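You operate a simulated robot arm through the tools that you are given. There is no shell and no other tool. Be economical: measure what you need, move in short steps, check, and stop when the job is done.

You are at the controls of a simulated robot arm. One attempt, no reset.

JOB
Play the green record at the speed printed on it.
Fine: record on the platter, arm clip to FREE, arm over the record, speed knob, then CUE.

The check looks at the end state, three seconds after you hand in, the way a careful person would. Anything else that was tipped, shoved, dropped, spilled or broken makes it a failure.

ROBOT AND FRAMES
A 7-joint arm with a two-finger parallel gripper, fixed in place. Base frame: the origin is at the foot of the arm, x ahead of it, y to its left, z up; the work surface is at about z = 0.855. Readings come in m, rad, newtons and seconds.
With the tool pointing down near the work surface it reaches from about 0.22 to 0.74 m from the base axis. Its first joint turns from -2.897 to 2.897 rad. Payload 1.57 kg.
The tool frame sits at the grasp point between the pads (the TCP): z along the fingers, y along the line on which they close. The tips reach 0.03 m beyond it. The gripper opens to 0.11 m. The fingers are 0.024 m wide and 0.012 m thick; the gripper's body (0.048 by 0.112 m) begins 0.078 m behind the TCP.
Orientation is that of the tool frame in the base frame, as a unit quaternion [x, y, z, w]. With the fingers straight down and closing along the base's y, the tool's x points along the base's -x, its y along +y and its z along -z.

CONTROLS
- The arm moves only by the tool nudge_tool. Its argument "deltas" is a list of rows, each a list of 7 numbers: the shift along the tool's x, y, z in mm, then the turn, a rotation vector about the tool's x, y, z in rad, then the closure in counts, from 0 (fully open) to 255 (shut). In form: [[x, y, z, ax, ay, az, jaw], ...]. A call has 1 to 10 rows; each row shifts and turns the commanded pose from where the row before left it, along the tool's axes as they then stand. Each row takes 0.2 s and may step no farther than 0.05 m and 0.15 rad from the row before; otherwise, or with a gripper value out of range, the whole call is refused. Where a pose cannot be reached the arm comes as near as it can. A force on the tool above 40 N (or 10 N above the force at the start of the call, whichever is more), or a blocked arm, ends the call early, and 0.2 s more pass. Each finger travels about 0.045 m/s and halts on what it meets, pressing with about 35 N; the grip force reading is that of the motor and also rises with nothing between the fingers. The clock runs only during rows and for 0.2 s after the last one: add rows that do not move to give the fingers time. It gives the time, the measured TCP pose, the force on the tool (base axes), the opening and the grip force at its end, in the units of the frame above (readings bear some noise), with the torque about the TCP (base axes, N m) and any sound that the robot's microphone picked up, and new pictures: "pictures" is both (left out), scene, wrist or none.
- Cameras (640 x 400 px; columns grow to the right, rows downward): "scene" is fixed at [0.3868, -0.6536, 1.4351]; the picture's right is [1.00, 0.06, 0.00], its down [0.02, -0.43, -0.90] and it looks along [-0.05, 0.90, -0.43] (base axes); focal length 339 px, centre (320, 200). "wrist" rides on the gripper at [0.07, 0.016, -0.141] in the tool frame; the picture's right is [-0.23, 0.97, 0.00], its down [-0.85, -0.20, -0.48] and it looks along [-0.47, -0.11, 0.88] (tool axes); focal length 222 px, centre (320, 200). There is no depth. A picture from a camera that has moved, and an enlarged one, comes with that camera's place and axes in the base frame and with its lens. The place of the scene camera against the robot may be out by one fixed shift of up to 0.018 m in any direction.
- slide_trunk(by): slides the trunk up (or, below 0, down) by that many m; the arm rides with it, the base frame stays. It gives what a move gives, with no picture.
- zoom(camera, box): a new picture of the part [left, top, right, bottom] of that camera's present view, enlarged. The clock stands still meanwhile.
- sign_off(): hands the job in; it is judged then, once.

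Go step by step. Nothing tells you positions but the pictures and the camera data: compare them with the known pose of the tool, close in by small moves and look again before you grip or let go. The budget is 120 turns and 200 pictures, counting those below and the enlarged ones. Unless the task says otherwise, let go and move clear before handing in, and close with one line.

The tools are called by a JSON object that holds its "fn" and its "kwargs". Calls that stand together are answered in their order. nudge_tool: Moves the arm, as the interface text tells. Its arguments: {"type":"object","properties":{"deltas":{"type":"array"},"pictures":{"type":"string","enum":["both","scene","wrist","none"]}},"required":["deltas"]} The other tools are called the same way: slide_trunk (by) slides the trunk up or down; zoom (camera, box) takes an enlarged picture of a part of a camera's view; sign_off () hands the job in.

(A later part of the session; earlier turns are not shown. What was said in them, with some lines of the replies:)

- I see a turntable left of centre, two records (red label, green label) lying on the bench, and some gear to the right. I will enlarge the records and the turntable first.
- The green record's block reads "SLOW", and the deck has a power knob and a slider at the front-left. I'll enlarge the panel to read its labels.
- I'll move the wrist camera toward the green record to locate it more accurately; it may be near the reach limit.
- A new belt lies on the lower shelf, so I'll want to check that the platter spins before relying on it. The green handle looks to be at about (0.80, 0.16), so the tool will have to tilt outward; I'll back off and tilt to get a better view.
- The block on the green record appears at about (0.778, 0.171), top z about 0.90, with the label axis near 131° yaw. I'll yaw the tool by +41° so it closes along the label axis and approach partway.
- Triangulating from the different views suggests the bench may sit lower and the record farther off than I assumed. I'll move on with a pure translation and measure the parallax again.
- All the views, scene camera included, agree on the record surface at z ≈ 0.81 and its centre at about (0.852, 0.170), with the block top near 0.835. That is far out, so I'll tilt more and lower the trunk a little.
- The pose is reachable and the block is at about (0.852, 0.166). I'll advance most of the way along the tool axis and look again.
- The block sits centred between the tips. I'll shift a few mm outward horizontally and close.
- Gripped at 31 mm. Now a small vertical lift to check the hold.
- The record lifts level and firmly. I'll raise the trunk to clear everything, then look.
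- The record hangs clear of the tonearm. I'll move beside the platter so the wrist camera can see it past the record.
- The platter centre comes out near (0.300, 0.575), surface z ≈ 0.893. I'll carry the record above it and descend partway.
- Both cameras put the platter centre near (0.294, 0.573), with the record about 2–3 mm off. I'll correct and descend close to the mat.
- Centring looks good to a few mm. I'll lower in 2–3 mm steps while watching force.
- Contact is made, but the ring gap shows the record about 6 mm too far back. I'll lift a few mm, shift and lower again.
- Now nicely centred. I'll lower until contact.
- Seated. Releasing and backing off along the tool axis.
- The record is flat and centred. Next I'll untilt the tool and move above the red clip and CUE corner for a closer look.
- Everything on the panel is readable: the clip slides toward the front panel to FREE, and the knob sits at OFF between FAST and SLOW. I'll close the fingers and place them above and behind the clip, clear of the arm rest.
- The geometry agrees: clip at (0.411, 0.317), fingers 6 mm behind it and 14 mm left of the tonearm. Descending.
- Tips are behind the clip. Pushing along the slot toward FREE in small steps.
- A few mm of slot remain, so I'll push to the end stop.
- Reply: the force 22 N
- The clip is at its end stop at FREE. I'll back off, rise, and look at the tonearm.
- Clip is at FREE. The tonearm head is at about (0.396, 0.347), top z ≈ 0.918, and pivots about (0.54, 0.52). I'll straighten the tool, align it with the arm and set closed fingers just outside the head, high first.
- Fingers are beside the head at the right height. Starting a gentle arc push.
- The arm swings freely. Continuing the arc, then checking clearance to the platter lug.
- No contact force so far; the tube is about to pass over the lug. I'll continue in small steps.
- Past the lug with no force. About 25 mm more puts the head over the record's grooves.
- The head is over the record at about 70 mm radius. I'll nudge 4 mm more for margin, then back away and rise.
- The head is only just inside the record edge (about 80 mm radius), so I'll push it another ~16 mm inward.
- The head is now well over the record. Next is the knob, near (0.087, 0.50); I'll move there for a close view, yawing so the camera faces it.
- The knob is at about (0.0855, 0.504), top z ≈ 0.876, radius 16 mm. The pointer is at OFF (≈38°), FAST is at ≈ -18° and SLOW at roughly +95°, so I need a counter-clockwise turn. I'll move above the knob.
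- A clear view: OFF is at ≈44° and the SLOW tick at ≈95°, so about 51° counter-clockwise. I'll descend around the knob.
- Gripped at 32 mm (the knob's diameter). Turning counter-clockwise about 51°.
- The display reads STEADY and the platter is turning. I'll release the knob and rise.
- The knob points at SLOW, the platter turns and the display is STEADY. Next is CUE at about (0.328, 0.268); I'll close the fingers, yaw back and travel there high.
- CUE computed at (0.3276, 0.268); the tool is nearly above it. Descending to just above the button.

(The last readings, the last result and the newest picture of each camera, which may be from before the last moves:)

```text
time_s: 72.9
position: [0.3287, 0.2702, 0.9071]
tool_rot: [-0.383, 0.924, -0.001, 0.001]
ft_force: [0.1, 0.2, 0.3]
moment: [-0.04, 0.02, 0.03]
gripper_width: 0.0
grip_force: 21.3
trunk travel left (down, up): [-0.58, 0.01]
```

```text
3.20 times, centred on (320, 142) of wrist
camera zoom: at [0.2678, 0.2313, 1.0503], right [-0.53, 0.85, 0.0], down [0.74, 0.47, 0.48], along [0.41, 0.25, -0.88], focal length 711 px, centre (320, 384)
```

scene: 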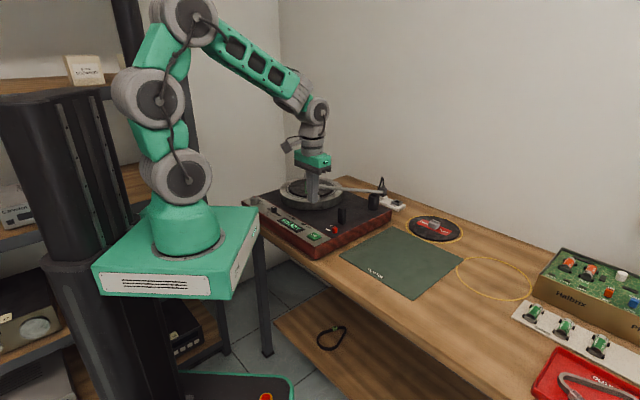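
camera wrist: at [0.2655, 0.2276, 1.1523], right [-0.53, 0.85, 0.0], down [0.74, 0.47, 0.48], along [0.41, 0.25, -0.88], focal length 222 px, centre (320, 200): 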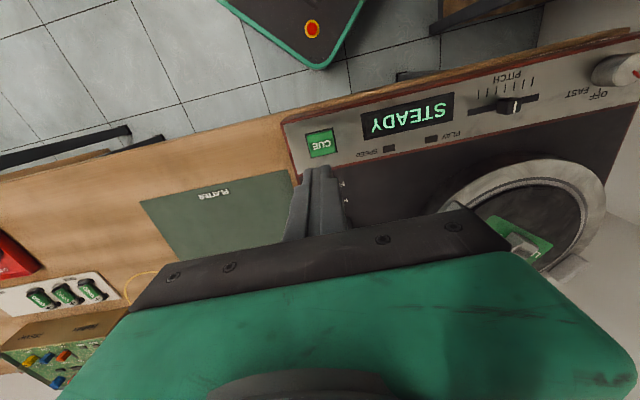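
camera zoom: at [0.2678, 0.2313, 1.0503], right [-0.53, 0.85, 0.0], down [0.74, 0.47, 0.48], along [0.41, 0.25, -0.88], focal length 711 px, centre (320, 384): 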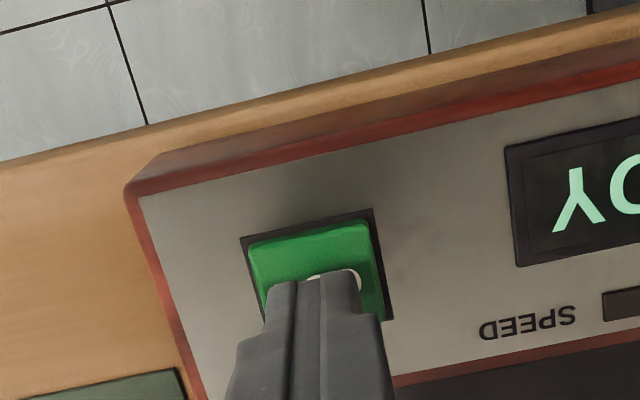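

{"fn": "nudge_tool", "kwargs": {"deltas": [[2.5, 0, 3, 0, 0, 0, 255], [0, 0, 3, 0, 0, 0, 255], [0, 0, 2, 0, 0, 0, 255], [0, 0, 2, 0, 0, 0, 255], [0, 0, 2, 0, 0, 0, 255], [0, 0, 2, 0, 0, 0, 255], [0, 0, 0, 0, 0, 0, 255]], "pictures": "none"}}

{"fn": "zoom", "kwargs": {"camera": "scene", "box": [250, 170, 390, 250]}}

```text
time_s: 74.5
position: [0.3263, 0.2673, 0.8937]
tool_rot: [-0.384, 0.923, -0.002, 0.001]
ft_force: [-0.1, 0.0, -0.6]
moment: [0.0, 0.01, -0.01]
gripper_width: 0.0
grip_force: 21.7
trunk travel left (down, up): [-0.58, 0.01]
```

```text
4.57 times, centred on (320, 210) of scene
camera zoom: at [0.3868, -0.6536, 1.4351], right [1.0, 0.06, 0.0], down [0.02, -0.43, -0.9], along [-0.05, 0.9, -0.43], focal length 1550 px, centre (320, 154)
```

zoom: 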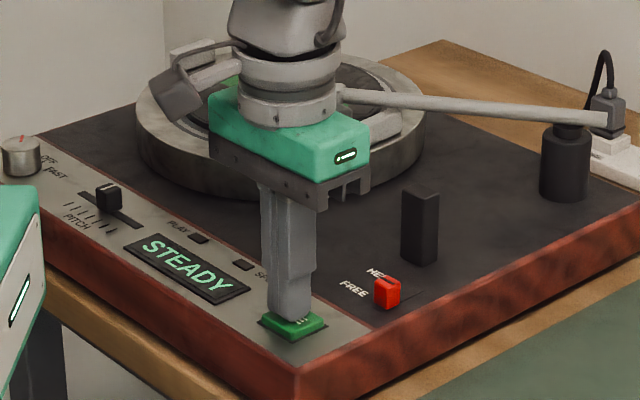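

Near the button top now with no force yet; I'll press on in 1–2 mm steps.

{"fn": "nudge_tool", "kwargs": {"deltas": [[0, 0, 1.5, 0, 0, 0, 255], [0, 0, 1.5, 0, 0, 0, 255], [0, 0, 1.5, 0, 0, 0, 255], [0, 0, 1.5, 0, 0, 0, 255], [0, 0, 0, 0, 0, 0, 255]], "pictures": "none"}}

{"fn": "zoom", "kwargs": {"camera": "scene", "box": [250, 170, 390, 250]}}

```text
time_s: 75.7
position: [0.3277, 0.2671, 0.8876]
tool_rot: [-0.384, 0.923, -0.002, 0.001]
ft_force: [0.5, 0.1, 3.8]
moment: [0.04, 0.01, 0.0]
gripper_width: 0.0
grip_force: 21.2
trunk travel left (down, up): [-0.58, 0.01]
heard: click
```

```text
4.57 times, centred on (320, 210) of scene
camera zoom: at [0.3868, -0.6536, 1.4351], right [1.0, 0.06, 0.0], down [0.02, -0.43, -0.9], along [-0.05, 0.9, -0.43], focal length 1550 px, centre (320, 154)
```

zoom: 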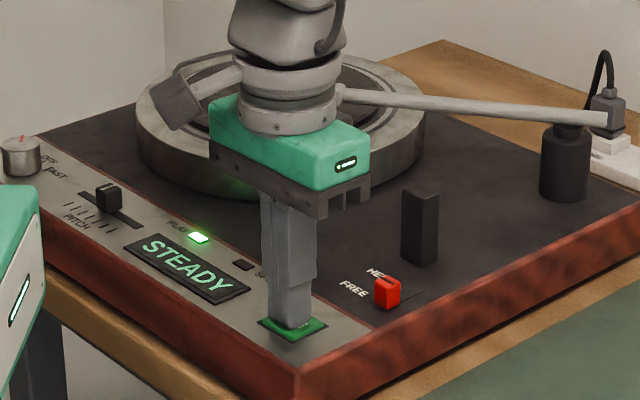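

A click, and the PLAY light came on. I'll lift straight off so the button isn't pressed twice, move clear, and look.

{"fn": "nudge_tool", "kwargs": {"deltas": [[0, 0, -30, 0, 0, 0, 255], [0, 0, -45, 0, 0, 0, 255], [0, 0, -45, 0, 0, 0, 255], [40, 0, -10, 0, 0, 0, 255], [40, 0, 0, 0, 0, 0, 255], [0, 0, 0, 0, 0, 0, 255]], "pictures": "both"}}

{"fn": "zoom", "kwargs": {"camera": "scene", "box": [250, 170, 390, 250]}}

{"fn": "zoom", "kwargs": {"camera": "wrist", "box": [300, 60, 640, 272]}}

```text
time_s: 77.1
position: [0.27, 0.2116, 1.0173]
tool_rot: [-0.384, 0.923, -0.002, 0.001]
ft_force: [-0.8, 0.0, 0.1]
moment: [0.02, 0.03, -0.01]
gripper_width: 0.0001
grip_force: 21.0
trunk travel left (down, up): [-0.58, 0.01]
camera wrist: at [0.2091, 0.173, 1.1607], right [-0.53, 0.85, 0.0], down [0.74, 0.47, 0.48], along [0.41, 0.25, -0.88], focal length 222 px, centre (320, 200)
```

scene: 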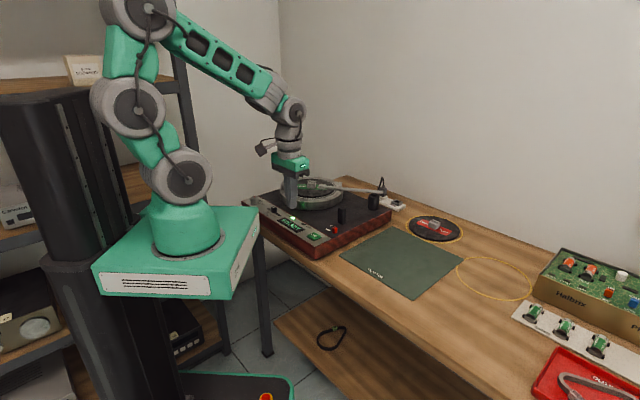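
wrist: 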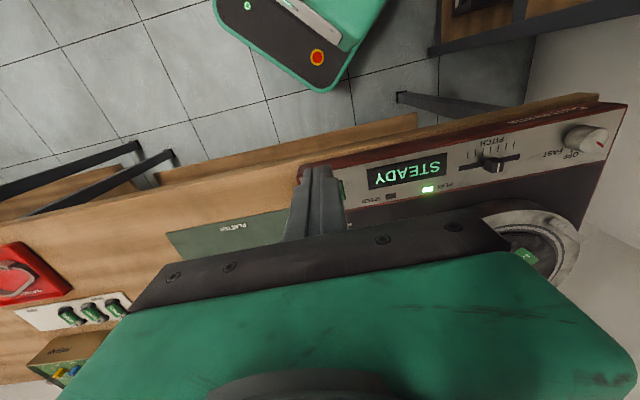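

```text
4.57 times, centred on (320, 210) of scene
camera zoom: at [0.3868, -0.6536, 1.4351], right [1.0, 0.06, 0.0], down [0.02, -0.43, -0.9], along [-0.05, 0.9, -0.43], focal length 1550 px, centre (320, 154)
```

zoom: 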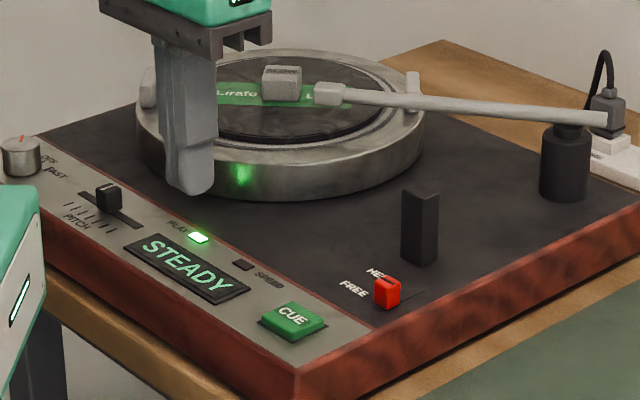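

```text
1.88 times, centred on (470, 166) of wrist
camera zoom: at [0.2091, 0.173, 1.1607], right [-0.53, 0.85, 0.0], down [0.74, 0.47, 0.48], along [0.41, 0.25, -0.88], focal length 418 px, centre (38, 264)
```

zoom: 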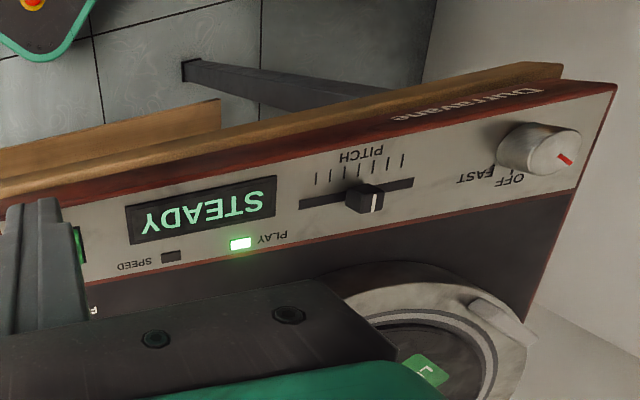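

PLAY is lit, the display shows STEADY, the pitch slider is centred and the knob is at SLOW. I'll move well clear and watch the playing for a couple of seconds.

{"fn": "nudge_tool", "kwargs": {"deltas": [[0, -40, -10, 0, 0, 0, 255], [0, -40, -10, 0, 0, 0, 255], [0, -40, 0, 0, 0, 0, 255], [0, 0, 0, 0, 0, 0, 255], [0, 0, 0, 0, 0, 0, 255], [0, 0, 0, 0, 0, 0, 255], [0, 0, 0, 0, 0, 0, 255], [0, 0, 0, 0, 0, 0, 255]], "pictures": "scene"}}

{"fn": "zoom", "kwargs": {"camera": "scene", "box": [250, 170, 390, 250]}}

{"fn": "nudge_tool", "kwargs": {"deltas": [[0, 0, 0, 0, 0, 0, 255], [0, 0, 0, 0, 0, 0, 255], [0, 0, 0, 0, 0, 0, 255], [0, 0, 0, 0, 0, 0, 255], [0, 0, 0, 0, 0, 0, 255], [0, 0, 0, 0, 0, 0, 255]], "pictures": "none"}}

{"fn": "zoom", "kwargs": {"camera": "scene", "box": [250, 170, 390, 250]}}

```text
time_s: 78.9
position: [0.3558, 0.1269, 1.0373]
tool_rot: [-0.385, 0.923, -0.002, 0.001]
ft_force: [-0.1, -0.1, 0.2]
moment: [0.01, 0.01, -0.03]
gripper_width: 0.0
grip_force: 21.2
trunk travel left (down, up): [-0.58, 0.01]
```

scene: 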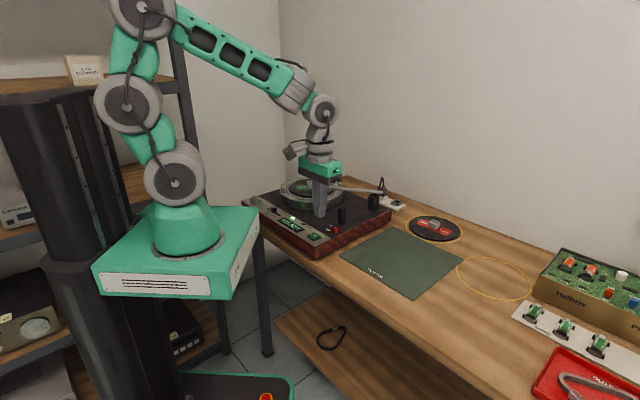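

```text
4.57 times, centred on (320, 210) of scene
camera zoom: at [0.3868, -0.6536, 1.4351], right [1.0, 0.06, 0.0], down [0.02, -0.43, -0.9], along [-0.05, 0.9, -0.43], focal length 1550 px, centre (320, 154)
```

zoom: 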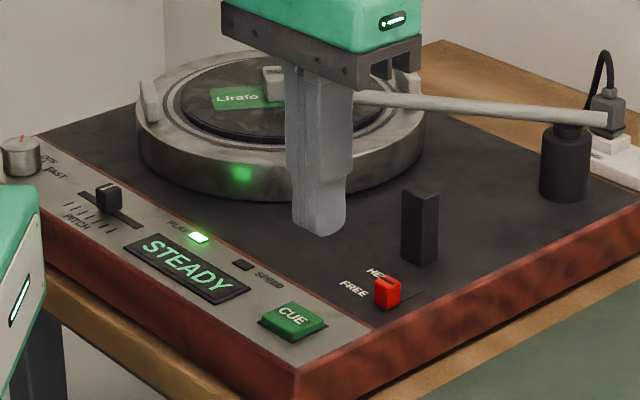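

```text
time_s: 80.3
position: [0.3555, 0.1266, 1.0373]
tool_rot: [-0.385, 0.923, -0.001, 0.001]
ft_force: [-0.2, 0.2, 0.5]
moment: [-0.01, -0.02, 0.0]
gripper_width: 0.0
grip_force: 21.4
trunk travel left (down, up): [-0.58, 0.01]
```

```text
4.57 times, centred on (320, 210) of scene
camera zoom: at [0.3868, -0.6536, 1.4351], right [1.0, 0.06, 0.0], down [0.02, -0.43, -0.9], along [-0.05, 0.9, -0.43], focal length 1550 px, centre (320, 154)
```

zoom: 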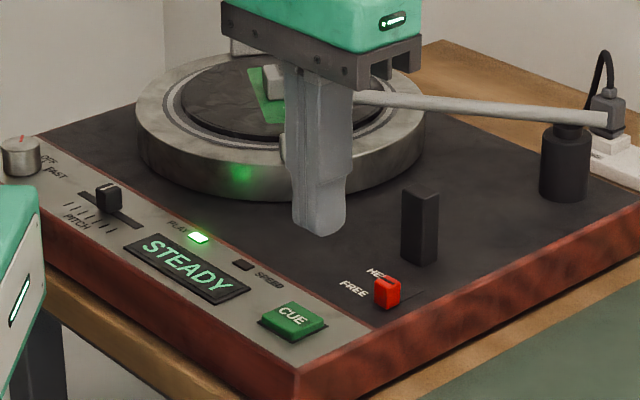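

It keeps turning and PLAY stays lit. I'll move further aside for a last unobstructed look.

{"fn": "nudge_tool", "kwargs": {"deltas": [[0, -45, -10, 0, 0, 0, 200], [0, -45, -10, 0, 0, 0, 150], [0, -45, -10, 0, 0, 0, 100], [0, -40, 0, 0, 0, 0, 100], [0, 0, 0, 0, 0, 0, 100], [0, 0, 0, 0, 0, 0, 100]], "pictures": "scene"}}

{"fn": "zoom", "kwargs": {"camera": "scene", "box": [250, 170, 390, 250]}}

```text
time_s: 81.7
position: [0.4791, 0.0027, 1.0673]
tool_rot: [-0.384, 0.923, -0.003, 0.001]
ft_force: [-0.2, -0.3, -0.4]
moment: [0.01, -0.01, 0.01]
gripper_width: 0.0669
grip_force: 0.1
trunk travel left (down, up): [-0.58, 0.01]
```

scene: 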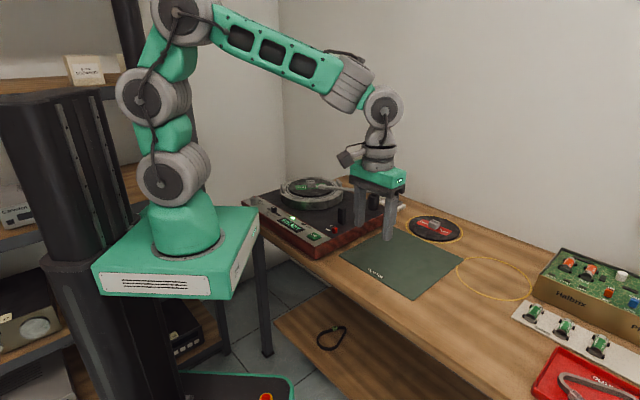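

```text
4.57 times, centred on (320, 210) of scene
camera zoom: at [0.3868, -0.6536, 1.4351], right [1.0, 0.06, 0.0], down [0.02, -0.43, -0.9], along [-0.05, 0.9, -0.43], focal length 1550 px, centre (320, 154)
```

zoom: 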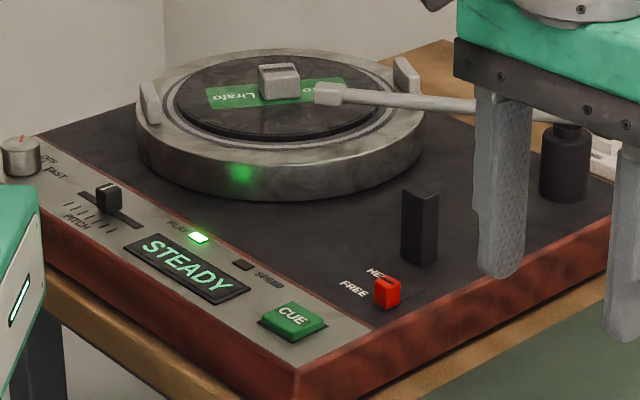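

The green record turns on the platter with the stylus arm over it, the clip is at FREE, the knob at SLOW and PLAY is lit. Nothing else looks disturbed, so I'm handing in.

{"fn": "sign_off", "kwargs": {}}

```text
The job is handed in.
```

The green record is playing at SLOW, the speed printed on it: the clip is at FREE, the arm is over the record, CUE has been pressed, and the PLAY light is on.
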